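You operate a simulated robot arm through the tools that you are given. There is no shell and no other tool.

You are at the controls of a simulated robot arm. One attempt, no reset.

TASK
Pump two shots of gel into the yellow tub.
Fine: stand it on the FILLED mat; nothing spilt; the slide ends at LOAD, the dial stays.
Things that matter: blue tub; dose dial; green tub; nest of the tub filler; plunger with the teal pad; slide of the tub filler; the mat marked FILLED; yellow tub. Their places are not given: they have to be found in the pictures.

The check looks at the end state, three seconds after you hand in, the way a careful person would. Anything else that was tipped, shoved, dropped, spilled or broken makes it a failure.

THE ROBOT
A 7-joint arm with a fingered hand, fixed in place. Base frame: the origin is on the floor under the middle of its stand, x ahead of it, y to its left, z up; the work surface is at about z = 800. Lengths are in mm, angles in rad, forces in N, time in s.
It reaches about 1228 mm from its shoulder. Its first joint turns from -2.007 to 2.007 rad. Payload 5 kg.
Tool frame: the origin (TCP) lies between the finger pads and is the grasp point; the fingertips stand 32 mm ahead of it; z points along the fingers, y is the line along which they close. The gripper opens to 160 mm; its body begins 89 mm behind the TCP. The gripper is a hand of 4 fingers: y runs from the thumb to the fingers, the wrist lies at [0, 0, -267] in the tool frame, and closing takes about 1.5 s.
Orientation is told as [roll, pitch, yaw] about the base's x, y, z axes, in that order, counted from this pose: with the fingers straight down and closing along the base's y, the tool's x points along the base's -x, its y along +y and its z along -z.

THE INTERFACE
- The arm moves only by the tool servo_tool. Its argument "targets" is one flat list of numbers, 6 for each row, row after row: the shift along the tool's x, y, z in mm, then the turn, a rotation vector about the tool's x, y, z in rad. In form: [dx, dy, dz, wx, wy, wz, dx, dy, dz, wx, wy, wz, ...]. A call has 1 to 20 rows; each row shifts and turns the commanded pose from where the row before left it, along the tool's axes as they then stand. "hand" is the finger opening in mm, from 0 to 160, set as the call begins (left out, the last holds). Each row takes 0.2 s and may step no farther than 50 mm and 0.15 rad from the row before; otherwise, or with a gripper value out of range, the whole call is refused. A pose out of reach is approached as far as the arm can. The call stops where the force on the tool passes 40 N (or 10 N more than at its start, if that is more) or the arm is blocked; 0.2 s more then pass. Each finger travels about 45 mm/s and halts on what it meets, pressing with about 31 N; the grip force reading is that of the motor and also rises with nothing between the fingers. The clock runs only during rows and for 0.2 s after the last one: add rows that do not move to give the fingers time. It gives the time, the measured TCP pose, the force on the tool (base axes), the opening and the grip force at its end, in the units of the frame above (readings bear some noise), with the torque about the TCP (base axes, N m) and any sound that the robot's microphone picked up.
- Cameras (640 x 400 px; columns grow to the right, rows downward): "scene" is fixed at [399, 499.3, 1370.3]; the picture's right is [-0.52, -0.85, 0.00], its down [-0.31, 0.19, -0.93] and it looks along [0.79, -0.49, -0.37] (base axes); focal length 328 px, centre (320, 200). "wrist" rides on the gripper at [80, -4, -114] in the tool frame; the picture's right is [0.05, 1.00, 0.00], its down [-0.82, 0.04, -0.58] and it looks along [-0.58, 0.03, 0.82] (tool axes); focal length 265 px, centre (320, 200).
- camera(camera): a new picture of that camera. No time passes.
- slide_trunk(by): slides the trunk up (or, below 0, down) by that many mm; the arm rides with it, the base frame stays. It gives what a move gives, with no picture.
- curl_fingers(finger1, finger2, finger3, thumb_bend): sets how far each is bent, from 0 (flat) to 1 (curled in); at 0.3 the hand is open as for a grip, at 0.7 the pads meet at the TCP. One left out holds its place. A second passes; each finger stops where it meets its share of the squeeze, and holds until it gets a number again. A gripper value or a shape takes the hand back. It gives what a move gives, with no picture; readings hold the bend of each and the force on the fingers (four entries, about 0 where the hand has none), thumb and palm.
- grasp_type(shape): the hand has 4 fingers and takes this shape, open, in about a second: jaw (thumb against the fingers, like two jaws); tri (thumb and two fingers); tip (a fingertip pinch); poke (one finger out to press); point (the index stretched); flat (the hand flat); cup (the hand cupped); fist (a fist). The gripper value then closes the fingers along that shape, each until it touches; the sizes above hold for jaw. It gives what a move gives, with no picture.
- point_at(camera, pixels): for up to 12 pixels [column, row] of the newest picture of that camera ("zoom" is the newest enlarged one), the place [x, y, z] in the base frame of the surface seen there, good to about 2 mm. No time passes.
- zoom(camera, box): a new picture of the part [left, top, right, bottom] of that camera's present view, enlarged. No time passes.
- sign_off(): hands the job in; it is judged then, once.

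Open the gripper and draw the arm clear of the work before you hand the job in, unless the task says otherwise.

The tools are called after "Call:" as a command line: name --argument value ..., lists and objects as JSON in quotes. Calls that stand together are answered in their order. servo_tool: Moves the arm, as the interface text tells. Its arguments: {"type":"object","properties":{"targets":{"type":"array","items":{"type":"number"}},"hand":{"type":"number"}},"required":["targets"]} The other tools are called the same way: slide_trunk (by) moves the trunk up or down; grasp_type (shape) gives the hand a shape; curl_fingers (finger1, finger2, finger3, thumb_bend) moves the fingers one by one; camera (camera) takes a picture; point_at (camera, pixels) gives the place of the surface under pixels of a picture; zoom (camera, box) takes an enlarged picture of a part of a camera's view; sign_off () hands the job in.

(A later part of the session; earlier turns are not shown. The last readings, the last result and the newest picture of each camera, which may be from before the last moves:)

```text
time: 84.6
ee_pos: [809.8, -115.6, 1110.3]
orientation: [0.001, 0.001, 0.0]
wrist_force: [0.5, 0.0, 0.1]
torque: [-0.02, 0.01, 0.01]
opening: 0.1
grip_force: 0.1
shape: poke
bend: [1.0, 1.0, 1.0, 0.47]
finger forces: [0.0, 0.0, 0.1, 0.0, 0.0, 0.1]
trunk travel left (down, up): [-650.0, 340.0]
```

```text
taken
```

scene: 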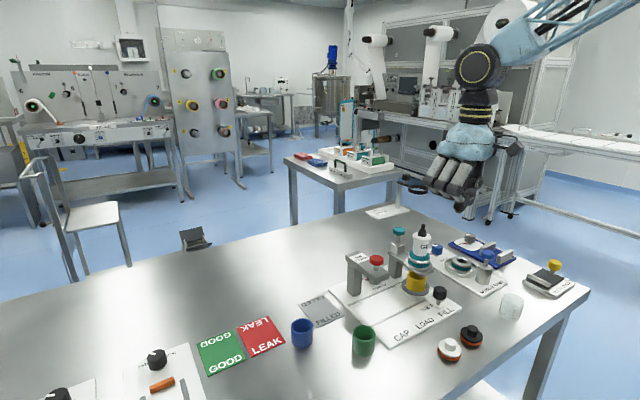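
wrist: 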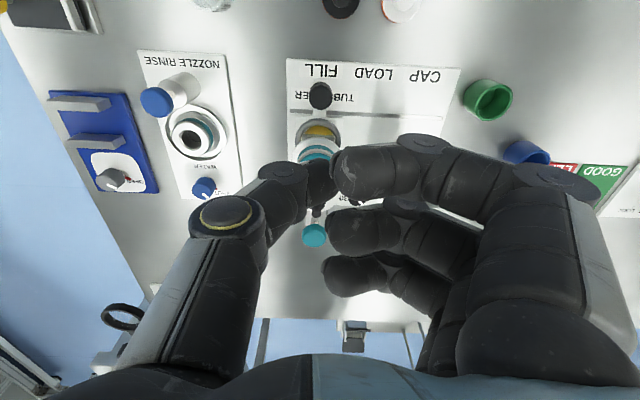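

In this shape all three fingers are curled and the thumb is in between. I let a moment pass and check the final form.

Call:
servo_tool --targets '[0, 0, 0, 0, 0, 0, 0, 0, 0, 0, 0, 0, 0, 0, 0, 0, 0, 0]'

Call:
zoom --camera "scene" --box '[410, 90, 540, 230]'

```text
time: 85.4
ee_pos: [810.8, -115.3, 1110.0]
orientation: [-0.001, 0.001, -0.001]
wrist_force: [0.1, -0.5, 0.8]
torque: [-0.01, -0.02, 0.01]
opening: 0.2
grip_force: 0.1
shape: poke
bend: [1.0, 1.0, 1.0, 0.47]
finger forces: [0.0, 0.0, 0.1, 0.0, 0.0, 0.1]
trunk travel left (down, up): [-650.0, 340.0]
```

```text
2.86 times, centred on (475, 160) of scene
```

zoom: 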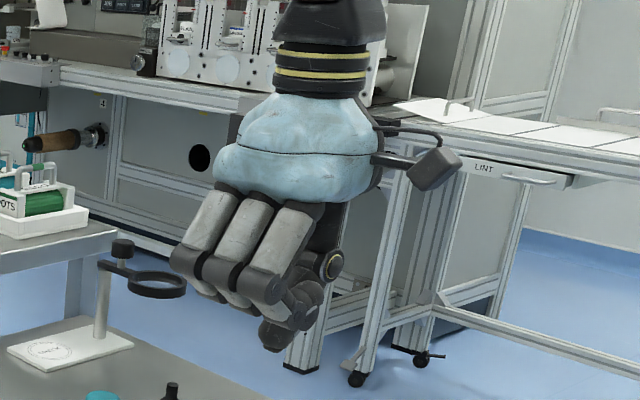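

The thumb is the one sticking out downward, tip near (275,338) in the scene enlargement. I measure where its tip lies relative to the TCP.

Call:
point_at --camera "zoom" --pixels '[[272, 345], [265, 335], [285, 338], [300, 320], [310, 290], [240, 295], [215, 280], [190, 265], [260, 300], [275, 325]]'

Call:
zoom --camera "wrist" --box '[180, 120, 460, 310]'

```text
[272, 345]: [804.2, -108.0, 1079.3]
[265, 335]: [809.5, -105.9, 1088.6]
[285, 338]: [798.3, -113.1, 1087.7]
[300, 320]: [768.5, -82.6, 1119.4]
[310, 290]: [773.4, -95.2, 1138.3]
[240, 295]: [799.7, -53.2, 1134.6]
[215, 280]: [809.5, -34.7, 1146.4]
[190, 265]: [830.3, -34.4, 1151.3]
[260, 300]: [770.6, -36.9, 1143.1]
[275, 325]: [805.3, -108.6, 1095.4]
```

```text
2.11 times, centred on (320, 215) of wrist
```

zoom: 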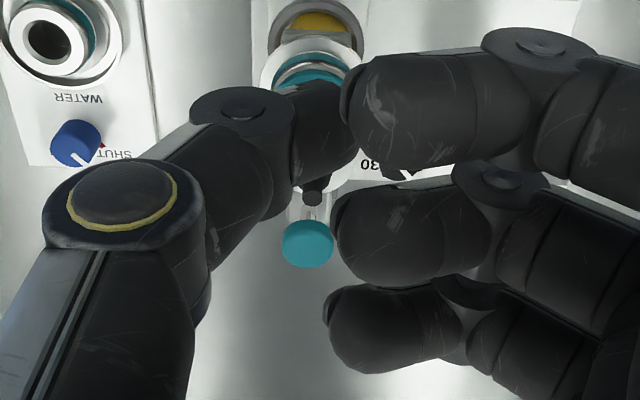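

The poking thumb tip lies right on the TCP axis, about 31–32 mm ahead. I move over the plunger pad (976,-112) at a safe height.

Call:
servo_tool --targets '[-15, 0.4, 0, 0, 0, 0, -30, 0.6, 0, 0, 0, 0, -35, 0.6, 0, 0, 0, 0, -35, 0.7, 0, 0, 0, 0, -30, 0.7, 0, 0, 0, 0, -20, 0.5, 0, 0, 0, 0, 0, 0, 30, 0, 0, 0, 0, 0, 30, 0, 0, 0, 0, 0, 20, 0, 0, 0, 0, 0, 10, 0, 0, 0, 0, 0, 0, 0, 0, 0]'

Call:
zoom --camera "scene" --box '[350, 170, 470, 280]'

Call:
camera --camera "wrist"

```text
time: 87.8
ee_pos: [974.1, -111.7, 1019.7]
orientation: [-0.001, 0.0, 0.001]
wrist_force: [-0.1, 0.2, 0.2]
torque: [0.02, 0.04, -0.01]
opening: 0.0
grip_force: 0.1
shape: poke
bend: [1.0, 1.0, 1.0, 0.47]
finger forces: [0.0, 0.0, 0.0, 0.0, 0.0, 0.0]
trunk travel left (down, up): [-650.0, 340.0]
```

```text
3.64 times, centred on (410, 225) of scene
```

zoom: 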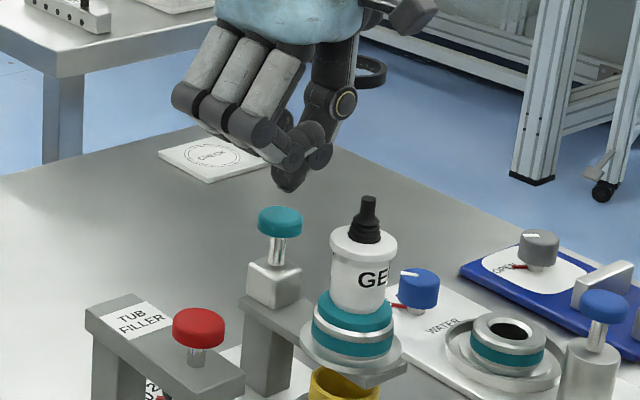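

```text
taken
```

wrist: 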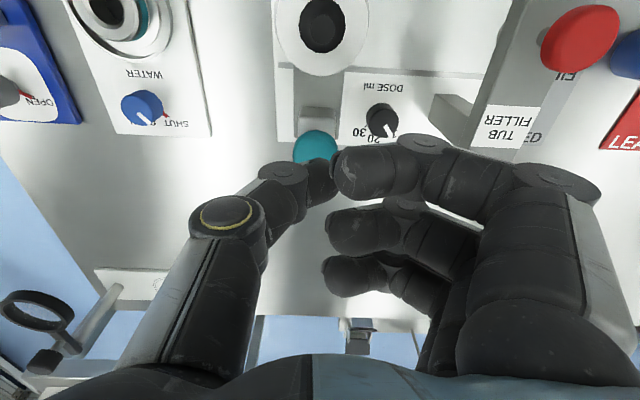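

I measure the tip, near (288,186), and the pad top, near (280,213), in this enlargement to line them up.

Call:
point_at --camera "zoom" --pixels '[[288, 189], [278, 180], [298, 180], [288, 175], [272, 172], [280, 210], [260, 216], [300, 216], [280, 222], [270, 208], [290, 208]]'

```text
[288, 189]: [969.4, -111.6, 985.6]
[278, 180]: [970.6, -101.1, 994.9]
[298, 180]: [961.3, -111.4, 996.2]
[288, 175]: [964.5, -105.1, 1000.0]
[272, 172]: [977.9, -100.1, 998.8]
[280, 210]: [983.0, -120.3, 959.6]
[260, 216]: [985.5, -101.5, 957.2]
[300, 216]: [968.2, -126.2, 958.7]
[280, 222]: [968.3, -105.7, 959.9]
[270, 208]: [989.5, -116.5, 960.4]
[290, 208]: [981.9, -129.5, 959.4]
```

The tip axis is at about (972.5,-110.5) and the pad centre at (976.5,-113.3). I correct by (+4,-3) mm and descend 21 mm to just above the pad.

Call:
servo_tool --targets '[-4, -3, 0, 0, 0, 0, 0, 0, 8, 0, 0, 0, 0, 0, 8, 0, 0, 0, 0, 0, 5, 0, 0, 0, 0, 0, 0, 0, 0, 0]'

Call:
zoom --camera "scene" --box '[370, 200, 440, 260]'

Call:
camera --camera "wrist"

```text
time: 89.0
ee_pos: [979.3, -115.3, 998.6]
orientation: [0.001, 0.0, 0.001]
wrist_force: [0.2, 0.1, -0.4]
torque: [-0.01, -0.05, 0.02]
opening: 0.1
grip_force: 0.1
shape: poke
bend: [1.0, 1.0, 1.0, 0.47]
finger forces: [0.1, 0.1, 0.1, 0.0, 0.0, 0.0]
trunk travel left (down, up): [-650.0, 340.0]
```

```text
6.67 times, centred on (405, 230) of scene
```

zoom: 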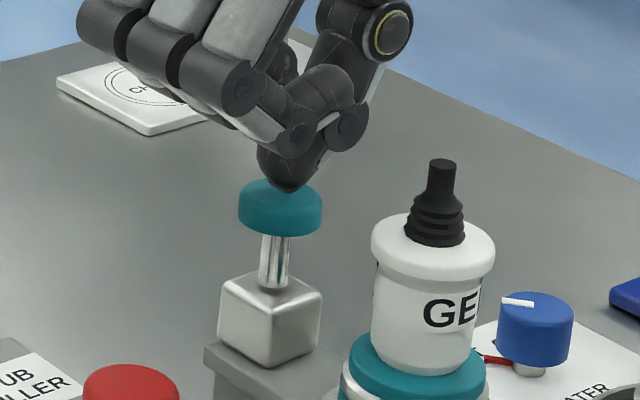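

```text
taken
```

wrist: 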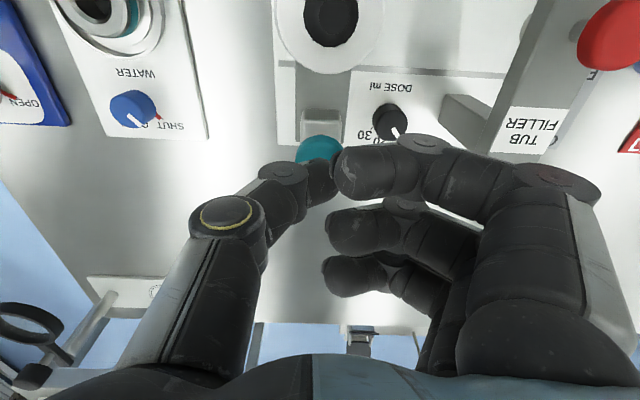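

The tip is right over the pad. I press down in 2 mm steps, first 10 mm, reading force and sound.

Call:
servo_tool --targets '[0, 0, 2, 0, 0, 0, 0, 0, 2, 0, 0, 0, 0, 0, 2, 0, 0, 0, 0, 0, 2, 0, 0, 0, 0, 0, 2, 0, 0, 0]'

Call:
zoom --camera "scene" --box '[370, 200, 440, 260]'

```text
time: 90.2
ee_pos: [978.1, -114.6, 988.9]
orientation: [0.002, 0.0, 0.0]
wrist_force: [0.3, 0.0, 1.0]
torque: [-0.02, 0.0, -0.01]
opening: 0.0
grip_force: 0.1
shape: poke
bend: [1.0, 1.0, 1.0, 0.47]
finger forces: [0.1, 0.1, 0.0, 0.0, 1.2, 0.0]
trunk travel left (down, up): [-650.0, 340.0]
```

```text
6.67 times, centred on (405, 230) of scene
```

zoom: 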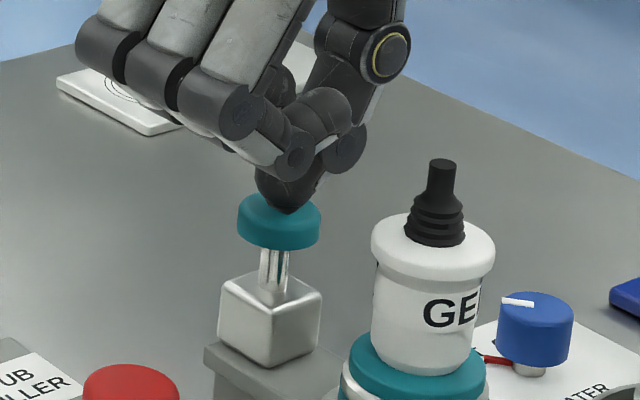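

The pad moves down softly (about 6 mm so far, 1.2 N). I keep pressing in 2 mm steps.

Call:
servo_tool --targets '[0, 0, 2, 0, 0, 0, 0, 0, 2, 0, 0, 0, 0, 0, 2, 0, 0, 0]'

Call:
zoom --camera "scene" --box '[370, 200, 440, 260]'

```text
time: 91.0
ee_pos: [978.6, -115.3, 982.3]
orientation: [0.001, 0.0, 0.001]
wrist_force: [0.8, 0.0, 2.3]
torque: [0.01, 0.02, 0.02]
opening: 0.0
grip_force: 0.0
shape: poke
bend: [1.0, 1.0, 1.0, 0.47]
finger forces: [0.1, 0.1, 0.1, 0.1, 1.9, 0.0]
trunk travel left (down, up): [-650.0, 340.0]
```

```text
6.67 times, centred on (405, 230) of scene
```

zoom: 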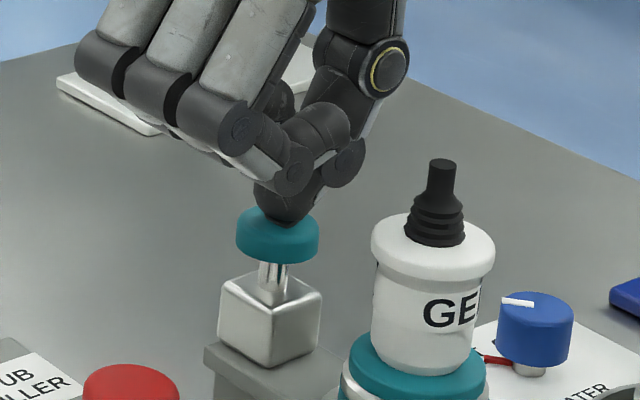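

Still soft at 2 N, with about 8–10 mm left to the block. I continue in 2 mm steps.

Call:
servo_tool --targets '[0, 0, 2, 0, 0, 0, 0, 0, 2, 0, 0, 0]'

Call:
servo_tool --targets '[0, 0, 1.5, 0, 0, 0, 0, 0, 1.5, 0, 0, 0]'

Call:
zoom --camera "scene" --box '[370, 200, 440, 260]'

```text
time: 91.6
ee_pos: [978.3, -115.9, 980.2]
orientation: [0.0, 0.0, -0.001]
wrist_force: [0.9, 0.9, 2.6]
torque: [0.05, -0.05, 0.0]
opening: 0.2
grip_force: 0.0
shape: poke
bend: [1.0, 1.0, 1.0, 0.47]
finger forces: [0.1, 0.1, 0.0, 0.1, 2.5, 0.0]
trunk travel left (down, up): [-650.0, 340.0]
```

```text
time: 92.2
ee_pos: [978.0, -115.4, 977.4]
orientation: [0.0, 0.0, -0.001]
wrist_force: [0.2, -0.3, 2.7]
torque: [0.03, -0.01, -0.02]
opening: 0.0
grip_force: 0.0
shape: poke
bend: [1.0, 1.0, 1.0, 0.47]
finger forces: [0.1, 0.1, 0.1, 0.0, 2.7, 0.1]
trunk travel left (down, up): [-650.0, 340.0]
```

```text
6.67 times, centred on (405, 230) of scene
```

zoom: 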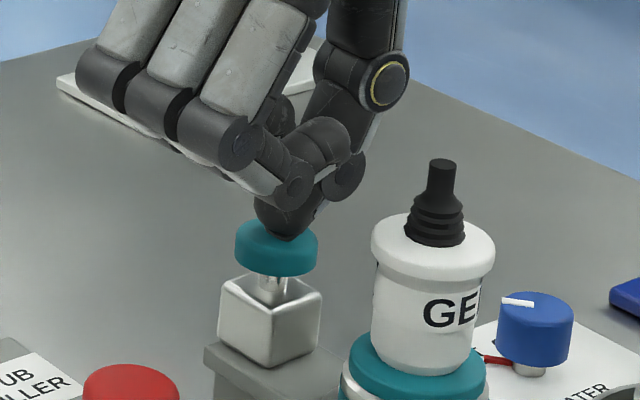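

Pad travel is about 18 mm at 2.7 N. I press the remaining few mm in 1 mm steps to feel the bottom.

Call:
servo_tool --targets '[0, 0, 1, 0, 0, 0, 0, 0, 1, 0, 0, 0, 0, 0, 1, 0, 0, 0]'

Call:
servo_tool --targets '[0, 0, 1, 0, 0, 0, 0, 0, 1, 0, 0, 0]'

Call:
zoom --camera "scene" --box '[370, 200, 440, 260]'

```text
time: 93.0
ee_pos: [977.8, -115.1, 973.0]
orientation: [0.001, 0.001, 0.001]
wrist_force: [-1.3, -0.2, 3.1]
torque: [0.03, 0.08, 0.02]
opening: 0.3
grip_force: 0.2
shape: poke
bend: [1.0, 1.0, 1.0, 0.47]
finger forces: [0.0, 0.0, 0.1, 0.1, 3.2, 0.1]
trunk travel left (down, up): [-650.0, 340.0]
heard: click
```

```text
time: 93.6
ee_pos: [978.7, -116.0, 974.0]
orientation: [0.0, -0.001, 0.002]
wrist_force: [-2.1, -1.1, 12.8]
torque: [0.03, 0.11, 0.04]
opening: 0.1
grip_force: 0.1
shape: poke
bend: [1.0, 1.0, 1.0, 0.47]
finger forces: [0.0, 0.0, 0.0, 0.0, 12.2, 0.0]
trunk travel left (down, up): [-650.0, 340.0]
```

```text
6.67 times, centred on (405, 230) of scene
```

zoom: 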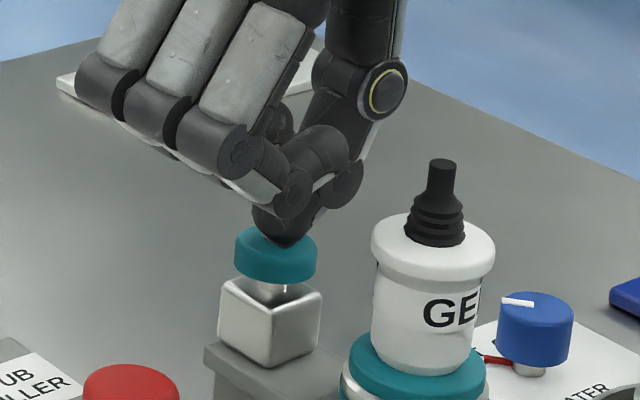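

A click was heard and the bottom reached at 12.8 N: that's shot one. I hold briefly, then rise so the plunger returns fully.

Call:
servo_tool --targets '[0, 0, 0, 0, 0, 0, 0, 0, 0, 0, 0, 0, 0, 0, -4, 0, 0, 0, 0, 0, -6, 0, 0, 0, 0, 0, -6, 0, 0, 0, 0, 0, -6, 0, 0, 0, 0, 0, -6, 0, 0, 0, 0, 0, -4, 0, 0, 0, 0, 0, 0, 0, 0, 0, 0, 0, 0, 0, 0, 0]'

Call:
zoom --camera "scene" --box '[370, 200, 440, 260]'

Call:
zoom --camera "scene" --box '[385, 250, 455, 310]'

```text
time: 95.8
ee_pos: [979.4, -115.3, 1003.3]
orientation: [-0.001, 0.0, 0.003]
wrist_force: [-0.3, 0.4, 0.5]
torque: [0.02, 0.0, 0.01]
opening: 0.2
grip_force: 0.1
shape: poke
bend: [1.0, 1.0, 1.0, 0.47]
finger forces: [0.0, 0.1, 0.1, 0.0, 0.0, 0.0]
trunk travel left (down, up): [-650.0, 340.0]
```

```text
6.67 times, centred on (405, 230) of scene
```

zoom: 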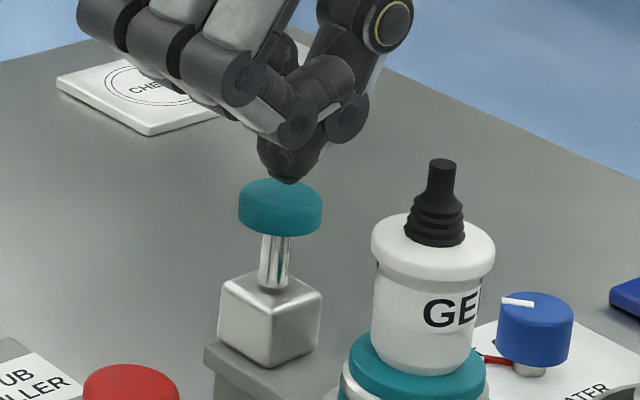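

```text
6.67 times, centred on (420, 280) of scene
```

zoom: 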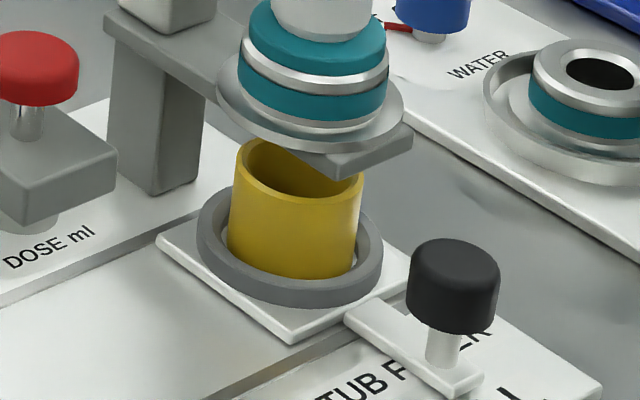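

The plunger is back at the top. Now the second full press.

Call:
servo_tool --targets '[0, 0, 4, 0, 0, 0, 0, 0, 4, 0, 0, 0, 0, 0, 2, 0, 0, 0, 0, 0, 2, 0, 0, 0, 0, 0, 2, 0, 0, 0, 0, 0, 2, 0, 0, 0, 0, 0, 2, 0, 0, 0, 0, 0, 2, 0, 0, 0, 0, 0, 2, 0, 0, 0, 0, 0, 2, 0, 0, 0, 0, 0, 2, 0, 0, 0, 0, 0, 2, 0, 0, 0, 0, 0, 2, 0, 0, 0]'

Call:
servo_tool --targets '[0, 0, 1, 0, 0, 0, 0, 0, 1, 0, 0, 0]'

```text
time: 98.6
ee_pos: [978.5, -117.0, 974.1]
orientation: [-0.001, -0.002, 0.002]
wrist_force: [1.8, 0.4, 3.7]
torque: [0.07, -0.07, -0.02]
opening: 0.0
grip_force: 0.1
shape: poke
bend: [1.0, 1.0, 1.0, 0.47]
finger forces: [0.1, 0.0, 0.0, 0.1, 3.9, 0.0]
trunk travel left (down, up): [-650.0, 340.0]
heard: click
```

```text
time: 99.2
ee_pos: [978.2, -117.1, 972.6]
orientation: [-0.001, 0.001, 0.001]
wrist_force: [2.6, 0.8, 12.0]
torque: [0.04, -0.11, 0.01]
opening: 0.2
grip_force: 0.1
shape: poke
bend: [1.0, 1.0, 1.0, 0.47]
finger forces: [0.0, 0.0, 0.0, 0.0, 11.9, 0.0]
trunk travel left (down, up): [-650.0, 340.0]
```

The second click came and the plunger hit bottom at 12 N. I hold briefly, then rise clear of the plunger and back up high.

Call:
servo_tool --targets '[0, 0, 0, 0, 0, 0, 0, 0, 0, 0, 0, 0, 0, 0, -4, 0, 0, 0, 0, 0, -6, 0, 0, 0, 0, 0, -6, 0, 0, 0, 0, 0, -6, 0, 0, 0, 0, 0, -6, 0, 0, 0, 0, 0, -10, 0, 0, 0, 0, 0, -20, 0, 0, 0, 0, 0, -30, 0, 0, 0, 0, 0, -35, 0, 0, 0, 0, 0, 0, 0, 0, 0]'

Call:
zoom --camera "scene" --box '[360, 200, 460, 310]'

Call:
camera --camera "wrist"

```text
time: 101.8
ee_pos: [977.5, -116.2, 1095.4]
orientation: [0.001, 0.0, 0.001]
wrist_force: [-0.1, 0.1, 0.7]
torque: [0.0, 0.02, 0.01]
opening: 0.0
grip_force: 0.1
shape: poke
bend: [1.0, 1.0, 1.0, 0.47]
finger forces: [0.0, 0.0, 0.0, 0.1, 0.0, 0.1]
trunk travel left (down, up): [-650.0, 340.0]
```

```text
3.64 times, centred on (410, 255) of scene
```

zoom: 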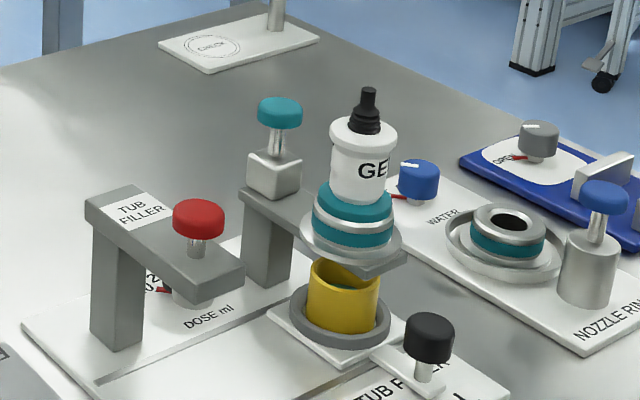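

```text
taken
```

wrist: 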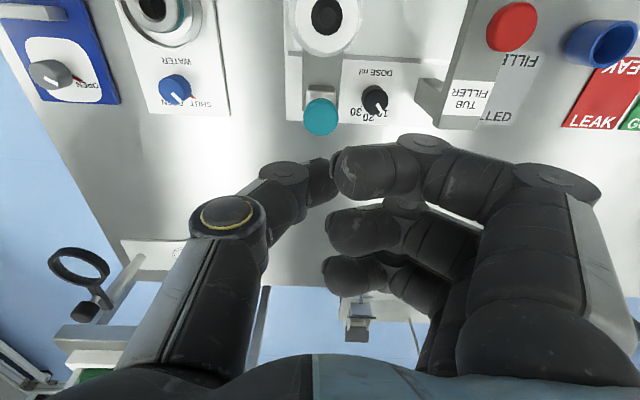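

The plunger is back up, and a teal surface shows inside the tub near (335,285). I look closer to judge the gel level and any spill.

Call:
zoom --camera "scene" --box '[395, 260, 435, 300]'

Call:
zoom --camera "wrist" --box '[280, 0, 480, 160]'

```text
10.00 times, centred on (415, 280) of scene
```

zoom: 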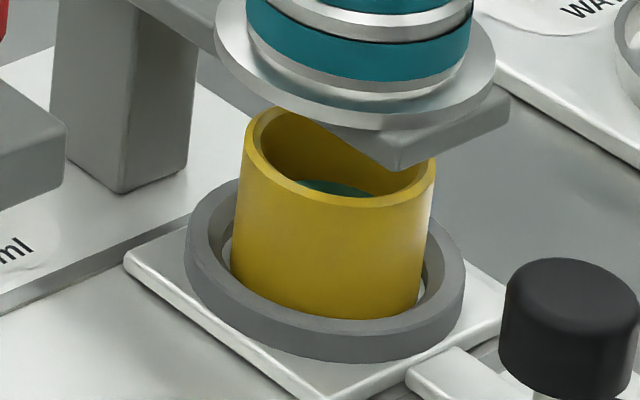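

```text
2.50 times, centred on (380, 80) of wrist
```

zoom: 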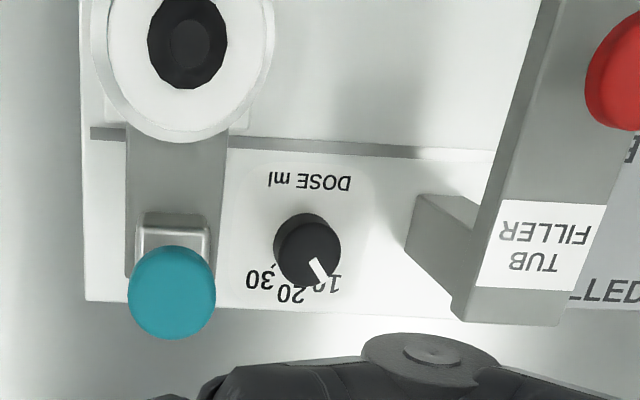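

Gel (teal) is in the tub, nothing is spilt, and the dial pointer is unchanged at "10". I back away from the machine, re-form the pinch and return to the slide knob.

Call:
servo_tool --targets '[20, 0.3, 0, 0, 0, 0, 40, 0.3, 0, 0, 0, 0, 45, 0.3, 0, 0, 0, 0, 45, 0.3, 0, 0, 0, 0, 45, 0.3, 0, 0, 0, 0, 30, 0, 0, 0, 0, 0, 0, 0, 0, 0, 0, 0]'

Call:
curl_fingers --finger1 1.0 --finger2 0.55 --finger3 1.0 --thumb_bend 0.55

Call:
servo_tool --targets '[0, 0, 0, 0, -0.131, 0, 0, 0, 0, 0, -0.131, 0, 0, 0, 0, 0, -0.131, 0, 0, 0, 0, 0, -0.131, 0, 0, 0, 0, 0, 0, 0]'

```text
time: 103.4
ee_pos: [754.4, -112.6, 1093.2]
orientation: [0.001, -0.001, 0.001]
wrist_force: [-0.2, 0.1, 0.5]
torque: [0.01, -0.01, -0.01]
opening: 0.0
grip_force: 0.1
shape: poke
bend: [1.0, 1.0, 1.0, 0.47]
finger forces: [0.0, 0.0, 0.0, 0.1, 0.0, 0.0]
trunk travel left (down, up): [-650.0, 340.0]
```

```text
time: 104.4
ee_pos: [754.7, -112.5, 1094.1]
orientation: [0.0, 0.0, 0.0]
wrist_force: [0.5, -0.5, 0.5]
torque: [-0.02, -0.01, -0.01]
opening: 58.8
grip_force: 0.1
shape: fingers
bend: [1.0, 0.55, 1.0, 0.55]
finger forces: [0.1, 0.1, 0.0, 0.0, 0.0, 0.0]
trunk travel left (down, up): [-650.0, 340.0]
```

```text
time: 105.6
ee_pos: [753.8, -113.4, 1095.0]
orientation: [0.0, -0.524, 0.0]
wrist_force: [-0.1, 0.3, -0.8]
torque: [0.02, -0.02, 0.02]
opening: 58.7
grip_force: 0.1
shape: fingers
bend: [1.0, 0.55, 1.0, 0.55]
finger forces: [0.1, 0.0, 0.0, 0.0, 0.0, 0.0]
trunk travel left (down, up): [-650.0, 340.0]
```

The pinch is re-formed and tilted. I go to the hover point above the knob at y≈-114.

Call:
servo_tool --targets '[8.45, -0.4, 42.6, 0, 0, 0, 8.45, -0.4, 42.6, 0, 0, 0, 8.45, -0.4, 42.6, 0, 0, 0, 8.45, -0.3, 42.6, 0, 0, 0, 0, 0, 0, 0, 0, 0]'

Call:
zoom --camera "scene" --box '[370, 210, 500, 320]'

Call:
camera --camera "wrist"

```text
time: 106.8
ee_pos: [810.0, -116.0, 931.7]
orientation: [0.0, -0.526, -0.001]
wrist_force: [0.3, 0.3, 0.8]
torque: [-0.01, 0.02, -0.03]
opening: 58.6
grip_force: 0.1
shape: fingers
bend: [1.0, 0.55, 1.0, 0.55]
finger forces: [0.1, 0.0, 0.1, 0.0, 0.1, 0.0]
trunk travel left (down, up): [-650.0, 340.0]
```

```text
3.64 times, centred on (435, 265) of scene
```

zoom: 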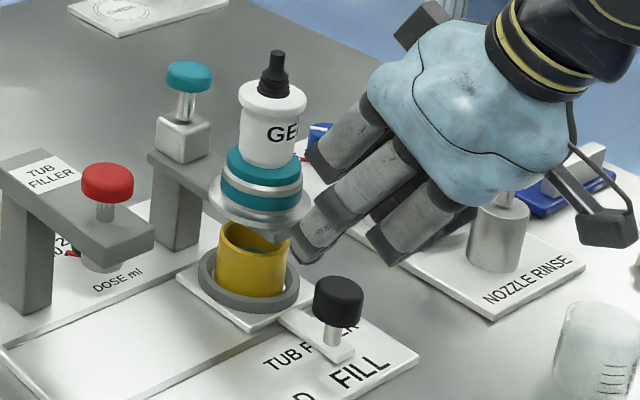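

```text
taken
```

wrist: 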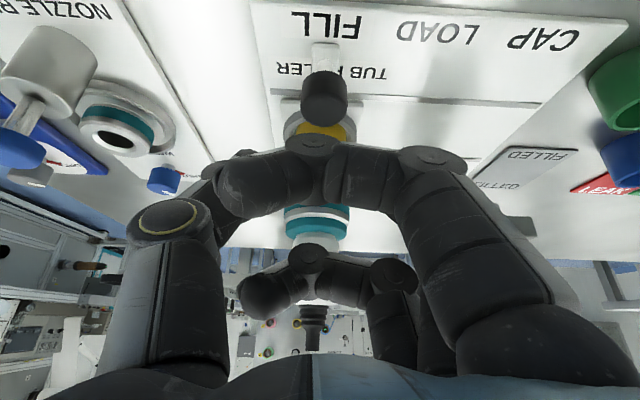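

The knob is at column 324, a touch to +y, so I shift +1.5 mm and descend 66 mm around it.

Call:
servo_tool --targets '[8.1, 1.5, 14.1, 0, 0, 0, 8.1, 0, 14.1, 0, 0, 0, 8.1, 0, 14.1, 0, 0, 0, 4.4, 0, 7.5, 0, 0, 0, 4.3, 0, 7.4, 0, 0, 0, 0, 0, 0, 0, 0, 0]'

Call:
curl_fingers --finger2 0.68 --thumb_bend 0.68

Call:
zoom --camera "scene" --box '[380, 240, 480, 320]'

```text
time: 108.2
ee_pos: [810.7, -114.6, 864.1]
orientation: [-0.001, -0.524, -0.001]
wrist_force: [0.1, -0.1, -0.6]
torque: [0.01, 0.01, -0.01]
opening: 58.7
grip_force: 0.0
shape: fingers
bend: [1.0, 0.55, 1.0, 0.55]
finger forces: [0.1, 0.1, 0.0, 0.1, 0.0, 0.0]
trunk travel left (down, up): [-650.0, 340.0]
```

```text
time: 109.2
ee_pos: [810.4, -112.9, 864.5]
orientation: [0.0, -0.523, 0.0]
wrist_force: [2.4, -3.5, -3.2]
torque: [-0.03, -0.01, 0.01]
opening: 53.4
grip_force: 7.5
shape: fingers
bend: [1.0, 0.63, 1.0, 0.65]
finger forces: [0.1, 5.4, 0.0, 0.0, 8.7, 0.0]
trunk travel left (down, up): [-650.0, 340.0]
```

```text
5.00 times, centred on (430, 280) of scene
```

zoom: 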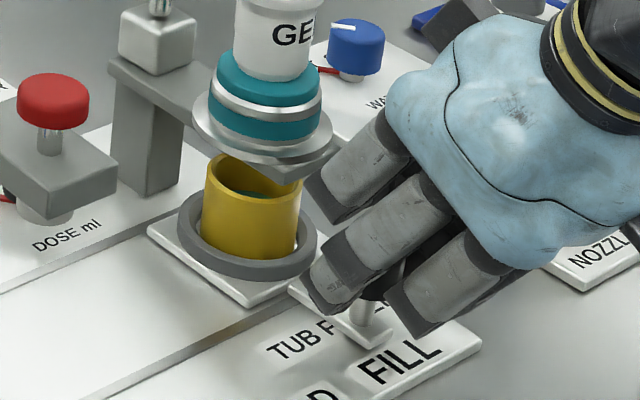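

The knob is held. I pull the slide gently toward LOAD, 66 mm in ~4 mm steps, then measure.

Call:
servo_tool --targets '[0, 2, 0, 0, 0, 0, 0, 3, 0, 0, 0, 0, 0, 4, 0, 0, 0, 0, 0, 4, 0, 0, 0, 0, 0, 4, 0, 0, 0, 0, 0, 4, 0, 0, 0, 0, 0, 4, 0, 0, 0, 0, 0, 4, 0, 0, 0, 0, 0, 4, 0, 0, 0, 0, 0, 4, 0, 0, 0, 0, 0, 4, 0, 0, 0, 0, 0, 4, 0, 0, 0, 0, 0, 4, 0, 0, 0, 0, 0, 4, 0, 0, 0, 0, 0, 4, 0, 0, 0, 0, 0, 4, 0, 0, 0, 0, 0, 3, 0, 0, 0, 0, 0, 2, 0, 0, 0, 0, 0, 0, 0, 0, 0, 0]'

Call:
zoom --camera "scene" --box '[360, 260, 460, 330]'

```text
time: 113.2
ee_pos: [810.1, -46.5, 862.6]
orientation: [-0.001, -0.522, -0.001]
wrist_force: [7.5, -1.0, 4.5]
torque: [0.03, -0.19, 0.01]
opening: 53.3
grip_force: 7.1
shape: fingers
bend: [1.0, 0.63, 1.0, 0.65]
finger forces: [0.0, 6.9, 0.0, 0.0, 7.3, 0.0]
trunk travel left (down, up): [-650.0, 340.0]
```

```text
5.71 times, centred on (410, 295) of scene
```

zoom: 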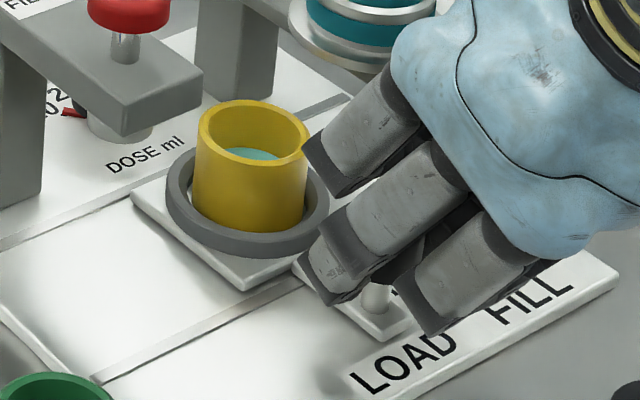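

The ring is about 6 mm short of its original place. I add 6 mm and compare with the very first enlargement, box [370,275,440,325].

Call:
servo_tool --targets '[0, 2, 0, 0, 0, 0, 0, 2, 0, 0, 0, 0, 0, 2, 0, 0, 0, 0, 0, 0, 0, 0, 0, 0]'

Call:
zoom --camera "scene" --box '[370, 275, 440, 325]'

```text
time: 114.2
ee_pos: [810.8, -41.8, 863.4]
orientation: [-0.001, -0.523, 0.001]
wrist_force: [5.7, 0.8, 5.3]
torque: [0.09, -0.17, 0.0]
opening: 53.1
grip_force: 7.0
shape: fingers
bend: [1.0, 0.63, 1.0, 0.66]
finger forces: [0.0, 7.7, 0.0, 0.0, 6.7, 0.0]
trunk travel left (down, up): [-650.0, 340.0]
```

```text
8.00 times, centred on (405, 300) of scene
```

zoom: 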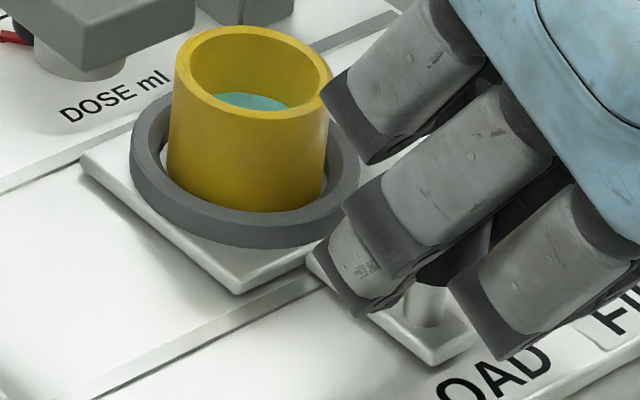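

Nest corners at (80,157), (237,294) and the arm end (475,345) match the initial picture exactly, so the slide is at LOAD. I release the knob and rise.

Call:
curl_fingers --finger2 0.55 --thumb_bend 0.55

Call:
servo_tool --targets '[-2.5, 0, -4.3, 0, 0, 0, -7.5, 0, -13, 0, 0, 0, -10, 0, -17.3, 0, 0, 0, -12.5, 0, -21.6, 0, 0, 0, -17.5, 0, -30.3, 0, 0, 0, -17.5, 0, -30.3, 0, 0, 0, -17.5, 0, -30.3, 0, 0, 0, 0, 0, 0, 0, 0, 0]'

Call:
zoom --camera "scene" --box '[370, 275, 440, 325]'

```text
time: 115.2
ee_pos: [810.3, -42.7, 862.8]
orientation: [0.001, -0.524, -0.001]
wrist_force: [0.5, -0.6, -0.4]
torque: [-0.01, -0.03, 0.02]
opening: 58.8
grip_force: 0.0
shape: fingers
bend: [1.0, 0.55, 1.0, 0.55]
finger forces: [0.0, 0.0, 0.1, 0.1, 0.0, 0.0]
trunk travel left (down, up): [-650.0, 340.0]
```

```text
time: 117.0
ee_pos: [812.9, -41.2, 1033.8]
orientation: [0.0, -0.524, 0.003]
wrist_force: [-0.3, 0.0, -0.1]
torque: [0.03, -0.03, 0.01]
opening: 58.4
grip_force: 0.2
shape: fingers
bend: [1.0, 0.55, 1.0, 0.55]
finger forces: [0.0, 0.1, 0.0, 0.0, 0.0, 0.1]
trunk travel left (down, up): [-650.0, 340.0]
```

```text
8.00 times, centred on (405, 300) of scene
```

zoom: 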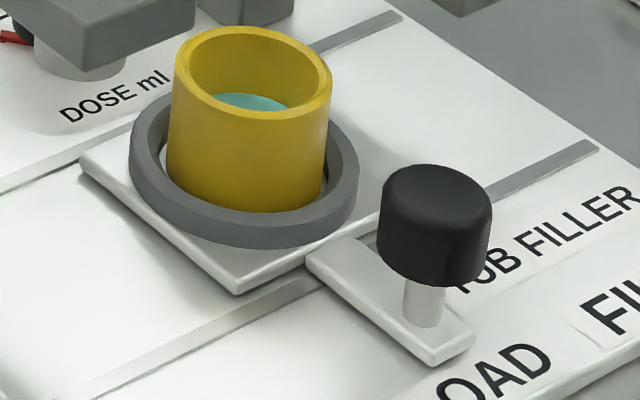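

The slide matches its start position and the gel is inside the tub. I measure the tub's present centre for the pick-up.

Call:
point_at --camera "zoom" --pixels '[[180, 65], [327, 88], [235, 30], [270, 117], [200, 38], [310, 107], [295, 45], [215, 103], [320, 62], [185, 85], [255, 100], [120, 160]]'

```text
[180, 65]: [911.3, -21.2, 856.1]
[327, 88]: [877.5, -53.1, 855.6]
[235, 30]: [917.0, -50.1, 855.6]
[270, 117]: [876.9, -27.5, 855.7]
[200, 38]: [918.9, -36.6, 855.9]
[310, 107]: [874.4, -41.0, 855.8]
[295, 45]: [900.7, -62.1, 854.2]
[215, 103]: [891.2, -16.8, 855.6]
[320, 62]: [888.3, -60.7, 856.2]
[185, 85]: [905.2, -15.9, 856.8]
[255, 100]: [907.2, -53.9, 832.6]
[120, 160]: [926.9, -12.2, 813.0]
```

Tub centre is (896.7,-38.7), rim z 855.8. I back off, return to the vertical hand at yaw -90° with the 4° lean, outer fingers flat, and move in front of the nest.

Call:
servo_tool --targets '[18.5, 0, -28, 0, 0, 0, 18.5, 0, -28, 0, 0, 0, 0, 0, 0, 0, 0.131, 0, 0, 0, 0, 0, 0.131, 0, 0, 0, 0, 0, 0.131, 0, 0, 0, 0, 0, 0.131, 0, 0, 0, 0, 0, 0, 0.1428, 0, 0, 0, 0, 0, 0.1428, 0, 0, 0, 0, 0, 0.1428, 0, 0, 0, 0, 0, 0.1428, 0, 0, 0, 0, 0, 0.1428, 0, 0, 0, 0, 0, 0.1428, 0, 0, 0, 0, 0, 0.1428, 0, 0, 0, 0, 0, 0.1428, 0, 0, 0, 0, 0, 0.1428, 0, 0, 0, 0, 0, 0.1428, 0, 0, 0, 0, 0, 0.1428, 0, 0, 0, 0, -0.07, 0, 0, 0, 0, 0, 0, 0]'

Call:
curl_fingers --finger1 0.0 --finger2 0.5 --finger3 0.0 --thumb_bend 0.5

Call:
camera --camera "wrist"

```text
time: 121.0
ee_pos: [750.1, -42.0, 1063.2]
orientation: [0.0, -0.069, -1.571]
wrist_force: [0.7, -0.4, 0.6]
torque: [0.01, 0.0, 0.02]
opening: 58.6
grip_force: 0.2
shape: fingers
bend: [1.0, 0.55, 1.0, 0.55]
finger forces: [0.1, 0.0, 0.1, 0.0, 0.1, 0.0]
trunk travel left (down, up): [-650.0, 340.0]
```

```text
time: 122.0
ee_pos: [750.3, -42.8, 1064.3]
orientation: [0.0, -0.07, -1.572]
wrist_force: [0.3, -0.5, 0.6]
torque: [0.01, -0.02, 0.01]
opening: 167.6
grip_force: 0.0
shape: fingers
bend: [0.0, 0.5, 0.0, 0.5]
finger forces: [0.0, 0.0, 0.1, 0.0, 0.1, 0.0]
trunk travel left (down, up): [-650.0, 340.0]
```

```text
taken
```

wrist: 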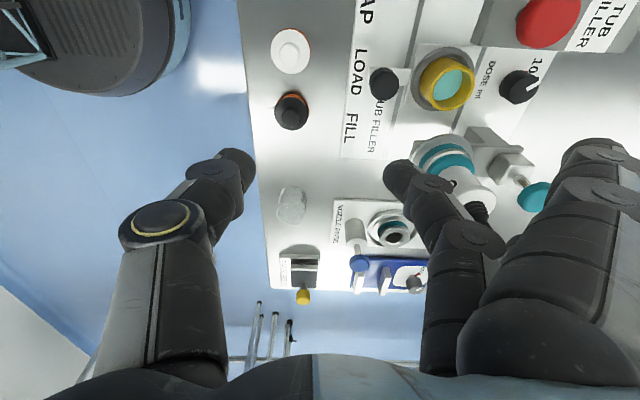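

The view is clear and the filled tub shows at (447,83). I align in y, move forward 149 mm at this height, then down to z≈1010.

Call:
servo_tool --targets '[5.6, 0, -0.4, 0, 0, 0, 0, 15, 0, 0, 0, 0, 0, 30, 0, 0, 0, 0, 0, 35, 0, 0, 0, 0, 0, 35, 0, 0, 0, 0, 0, 24, 0, 0, 0, 0, 0, 10, 0, 0, 0, 0, 1.4, 0, 20, 0, 0, 0, 1.4, 0, 20, 0, 0, 0, 0.9, 0, 13, 0, 0, 0, 0, 0, 0, 0, 0, 0]'

Call:
camera --camera "wrist"

Call:
zoom --camera "scene" --box '[330, 180, 480, 320]'

```text
time: 124.4
ee_pos: [900.8, -35.9, 1010.5]
orientation: [0.0, -0.07, -1.571]
wrist_force: [0.6, 0.4, 0.5]
torque: [-0.01, 0.03, -0.05]
opening: 167.8
grip_force: 0.1
shape: fingers
bend: [0.0, 0.5, 0.0, 0.5]
finger forces: [0.0, 0.0, 0.0, 0.0, 0.0, 0.0]
trunk travel left (down, up): [-650.0, 340.0]
```

```text
taken
```

wrist: 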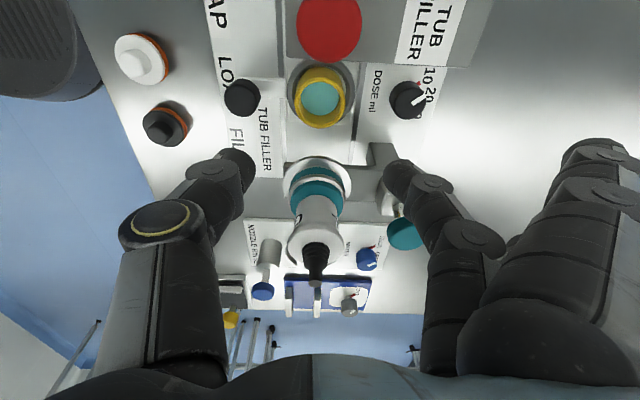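

```text
2.86 times, centred on (405, 250) of scene
```

zoom: 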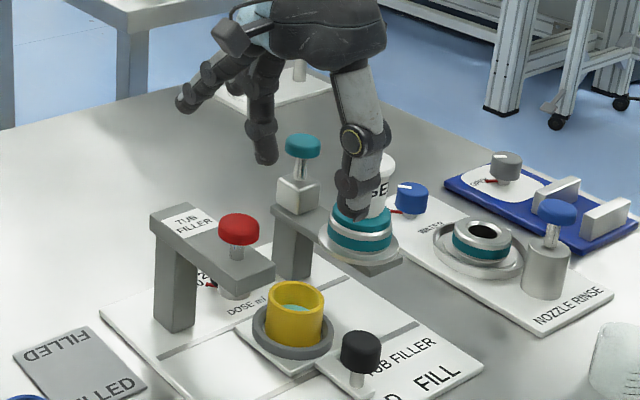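

The TCP is at (900.8,-35.9), nearly the same spot from which I released the tub without touching it. I set the same finger/thumb bends (0.55/0.56) and descend to z≈910 first.

Call:
curl_fingers --finger2 0.55 --thumb_bend 0.56

Call:
servo_tool --targets '[1.4, 0, 20, 0, 0, 0, 1.4, 0, 20, 0, 0, 0, 1.4, 0, 20, 0, 0, 0, 1.4, 0, 20, 0, 0, 0, 1.4, 0, 20, 0, 0, 0, 0, 0, 0, 0, 0, 0]'

Call:
zoom --camera "scene" --box '[360, 220, 450, 320]'

Call:
camera --camera "wrist"

```text
time: 125.4
ee_pos: [899.5, -36.3, 1009.8]
orientation: [0.0, -0.069, -1.573]
wrist_force: [0.3, 0.2, 0.4]
torque: [0.02, 0.03, 0.01]
opening: 156.5
grip_force: 0.1
shape: fingers
bend: [0.0, 0.55, 0.0, 0.56]
finger forces: [0.0, 0.0, 0.1, 0.0, 0.0, 0.0]
trunk travel left (down, up): [-650.0, 340.0]
```

```text
time: 126.8
ee_pos: [898.9, -35.5, 908.9]
orientation: [-0.001, -0.071, -1.572]
wrist_force: [-0.1, -0.3, 0.6]
torque: [0.04, 0.03, 0.01]
opening: 156.5
grip_force: 0.0
shape: fingers
bend: [0.0, 0.55, 0.0, 0.56]
finger forces: [0.0, 0.0, 0.0, 0.0, 0.0, 0.0]
trunk travel left (down, up): [-650.0, 340.0]
```

```text
4.00 times, centred on (405, 270) of scene
```

zoom: 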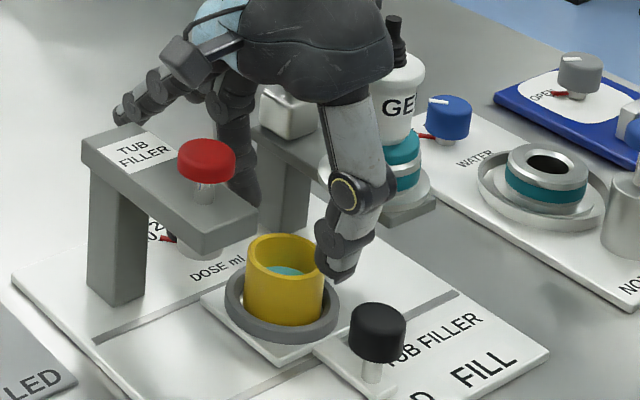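

```text
taken
```

wrist: 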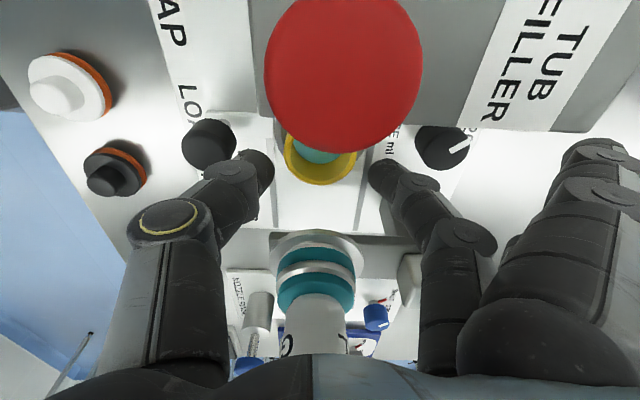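

The thumb side may be within ~2 mm of the tub wall, so I shift 2.5 mm toward the robot and open the thumb slightly. I descend to z≈885 and look closely.

Call:
curl_fingers --finger2 0.55 --thumb_bend 0.55

Call:
servo_tool --targets '[0, -2.5, 0, 0, 0, 0, 0.8, 0, 12, 0, 0, 0, 0.8, 0, 12, 0, 0, 0, 0, 0, 0, 0, 0, 0]'

Call:
zoom --camera "scene" --box '[380, 255, 430, 315]'

```text
time: 127.8
ee_pos: [898.7, -36.2, 909.0]
orientation: [0.0, -0.071, -1.571]
wrist_force: [-0.6, 0.4, 0.3]
torque: [0.01, -0.01, 0.03]
opening: 157.6
grip_force: 0.0
shape: fingers
bend: [0.0, 0.55, 0.0, 0.55]
finger forces: [0.0, 0.1, 0.1, 0.0, 0.0, 0.0]
trunk travel left (down, up): [-650.0, 340.0]
```

```text
time: 128.8
ee_pos: [896.7, -36.7, 886.2]
orientation: [0.001, -0.07, -1.57]
wrist_force: [0.4, 0.5, 0.3]
torque: [-0.04, -0.01, 0.01]
opening: 157.2
grip_force: 0.0
shape: fingers
bend: [0.0, 0.55, 0.0, 0.55]
finger forces: [0.0, 0.0, 0.0, 0.1, 0.1, 0.0]
trunk travel left (down, up): [-650.0, 340.0]
```

```text
6.67 times, centred on (405, 285) of scene
```

zoom: 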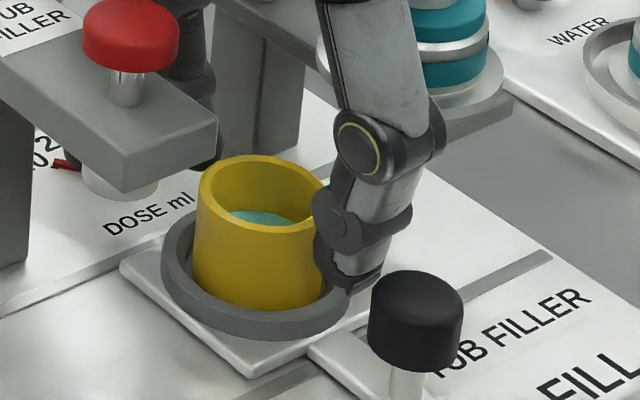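

I measure the thumb's position against the knob and tub here.

Call:
point_at --camera "zoom" --pixels '[[345, 275], [362, 285], [335, 215], [375, 270], [330, 250], [350, 190], [200, 150], [215, 160], [430, 290], [375, 300]]'

```text
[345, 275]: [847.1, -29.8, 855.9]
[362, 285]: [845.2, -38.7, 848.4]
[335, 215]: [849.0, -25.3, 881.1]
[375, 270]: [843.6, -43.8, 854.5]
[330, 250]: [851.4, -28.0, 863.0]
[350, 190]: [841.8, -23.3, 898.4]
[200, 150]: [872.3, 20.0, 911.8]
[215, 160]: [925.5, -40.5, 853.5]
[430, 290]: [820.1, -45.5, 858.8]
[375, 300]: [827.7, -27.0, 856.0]
```

The thumb tip reaches about 40 mm below the TCP and is ≥11 mm clear of the knob. At TCP z=870 it stays ~4 mm above the ring, so I descend 16 mm.

Call:
servo_tool --targets '[0.42, 0, 6, 0, 0, 0, 0.42, 0, 6, 0, 0, 0, 0.28, 0, 4, 0, 0, 0, 0, 0, 0, 0, 0, 0]'

Call:
curl_fingers --finger2 0.58 --thumb_bend 0.58

Call:
zoom --camera "scene" --box '[380, 255, 430, 315]'

```text
time: 129.8
ee_pos: [896.3, -37.6, 871.0]
orientation: [-0.001, -0.071, -1.57]
wrist_force: [3.8, 1.3, 2.6]
torque: [-0.02, 0.13, -0.01]
opening: 156.2
grip_force: 2.0
shape: fingers
bend: [0.0, 0.55, 0.0, 0.56]
finger forces: [0.0, 0.0, 0.0, 0.0, 4.2, 0.0]
trunk travel left (down, up): [-650.0, 340.0]
```

```text
time: 130.8
ee_pos: [896.7, -37.4, 870.7]
orientation: [0.001, -0.069, -1.57]
wrist_force: [-0.9, 0.1, -0.5]
torque: [-0.01, 0.03, -0.04]
opening: 153.8
grip_force: 0.0
shape: fingers
bend: [0.0, 0.57, 0.0, 0.57]
finger forces: [0.1, 0.0, 0.1, 0.0, 0.0, 0.1]
trunk travel left (down, up): [-650.0, 340.0]
```

```text
6.67 times, centred on (405, 285) of scene
```

zoom: 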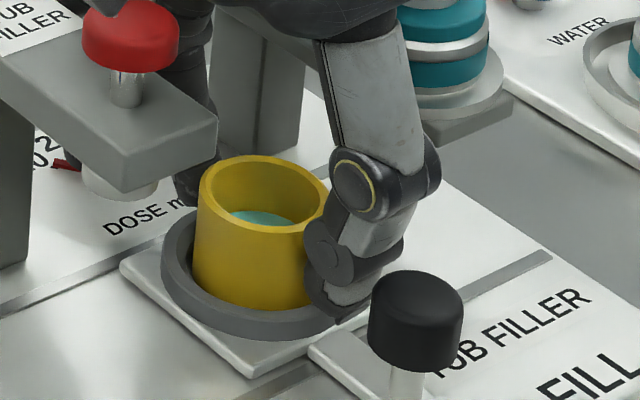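

The thumb's outer side brushed the knob at 4 N in x, but it came free once I bent it in, and the slide has not moved in the picture. I close both sides further.

Call:
curl_fingers --finger2 0.6 --thumb_bend 0.6

Call:
zoom --camera "scene" --box '[380, 255, 430, 315]'

```text
time: 131.8
ee_pos: [896.1, -38.1, 870.3]
orientation: [-0.001, -0.069, -1.571]
wrist_force: [-0.1, -0.2, 0.1]
torque: [0.0, 0.0, 0.02]
opening: 150.1
grip_force: 1.7
shape: fingers
bend: [0.0, 0.58, 0.0, 0.59]
finger forces: [0.1, 1.8, 0.1, 0.0, 1.5, 0.1]
trunk travel left (down, up): [-650.0, 340.0]
```

```text
6.67 times, centred on (405, 285) of scene
```

zoom: 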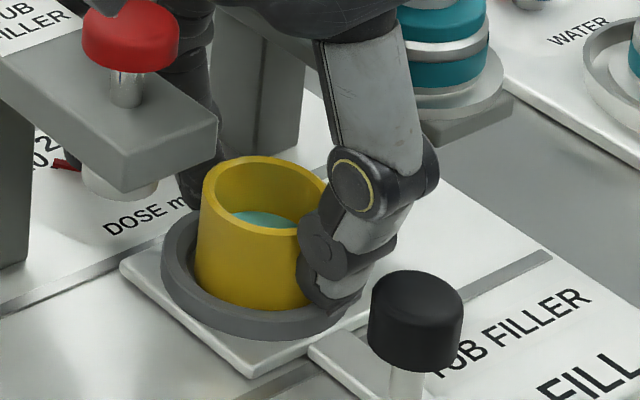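

Both pads touch (1.8 / 1.5 N). I increase the squeeze in two balanced steps.

Call:
curl_fingers --finger2 0.65 --thumb_bend 0.62

Call:
curl_fingers --finger2 0.7 --thumb_bend 0.64

Call:
zoom --camera "scene" --box '[380, 255, 430, 315]'

Call:
point_at --camera "zoom" --pixels '[[205, 185], [215, 207], [245, 225], [280, 230], [230, 160], [265, 155], [300, 165], [320, 185], [200, 260]]'

```text
time: 132.8
ee_pos: [895.8, -37.5, 870.0]
orientation: [0.0, -0.069, -1.571]
wrist_force: [1.4, -0.3, 0.3]
torque: [0.0, -0.04, 0.03]
opening: 149.4
grip_force: 5.5
shape: fingers
bend: [0.0, 0.59, 0.0, 0.61]
finger forces: [0.0, 6.0, 0.0, 0.0, 5.0, 0.0]
trunk travel left (down, up): [-650.0, 340.0]
```

```text
time: 133.8
ee_pos: [895.8, -37.1, 869.6]
orientation: [0.0, -0.07, -1.572]
wrist_force: [-0.5, 0.3, 0.5]
torque: [-0.02, -0.01, 0.02]
opening: 148.5
grip_force: 8.8
shape: fingers
bend: [0.0, 0.59, 0.0, 0.62]
finger forces: [0.0, 8.6, 0.1, 0.0, 8.2, 0.0]
trunk travel left (down, up): [-650.0, 340.0]
```

```text
6.67 times, centred on (405, 285) of scene
```

zoom: 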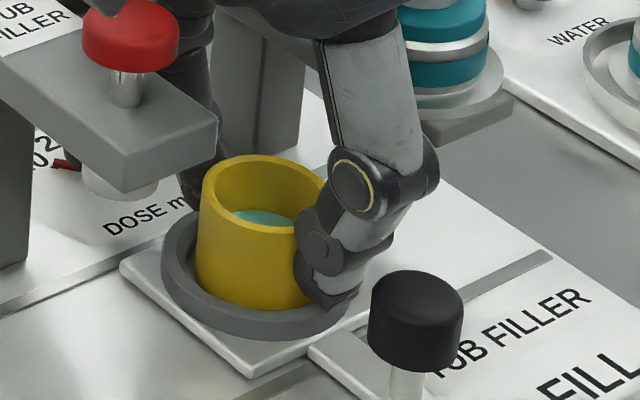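

```text
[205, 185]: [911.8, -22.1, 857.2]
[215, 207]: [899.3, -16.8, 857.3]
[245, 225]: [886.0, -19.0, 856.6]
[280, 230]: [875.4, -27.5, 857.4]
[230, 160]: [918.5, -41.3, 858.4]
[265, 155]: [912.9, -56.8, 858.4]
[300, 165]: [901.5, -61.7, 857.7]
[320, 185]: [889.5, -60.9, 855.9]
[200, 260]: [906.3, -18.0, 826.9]
```

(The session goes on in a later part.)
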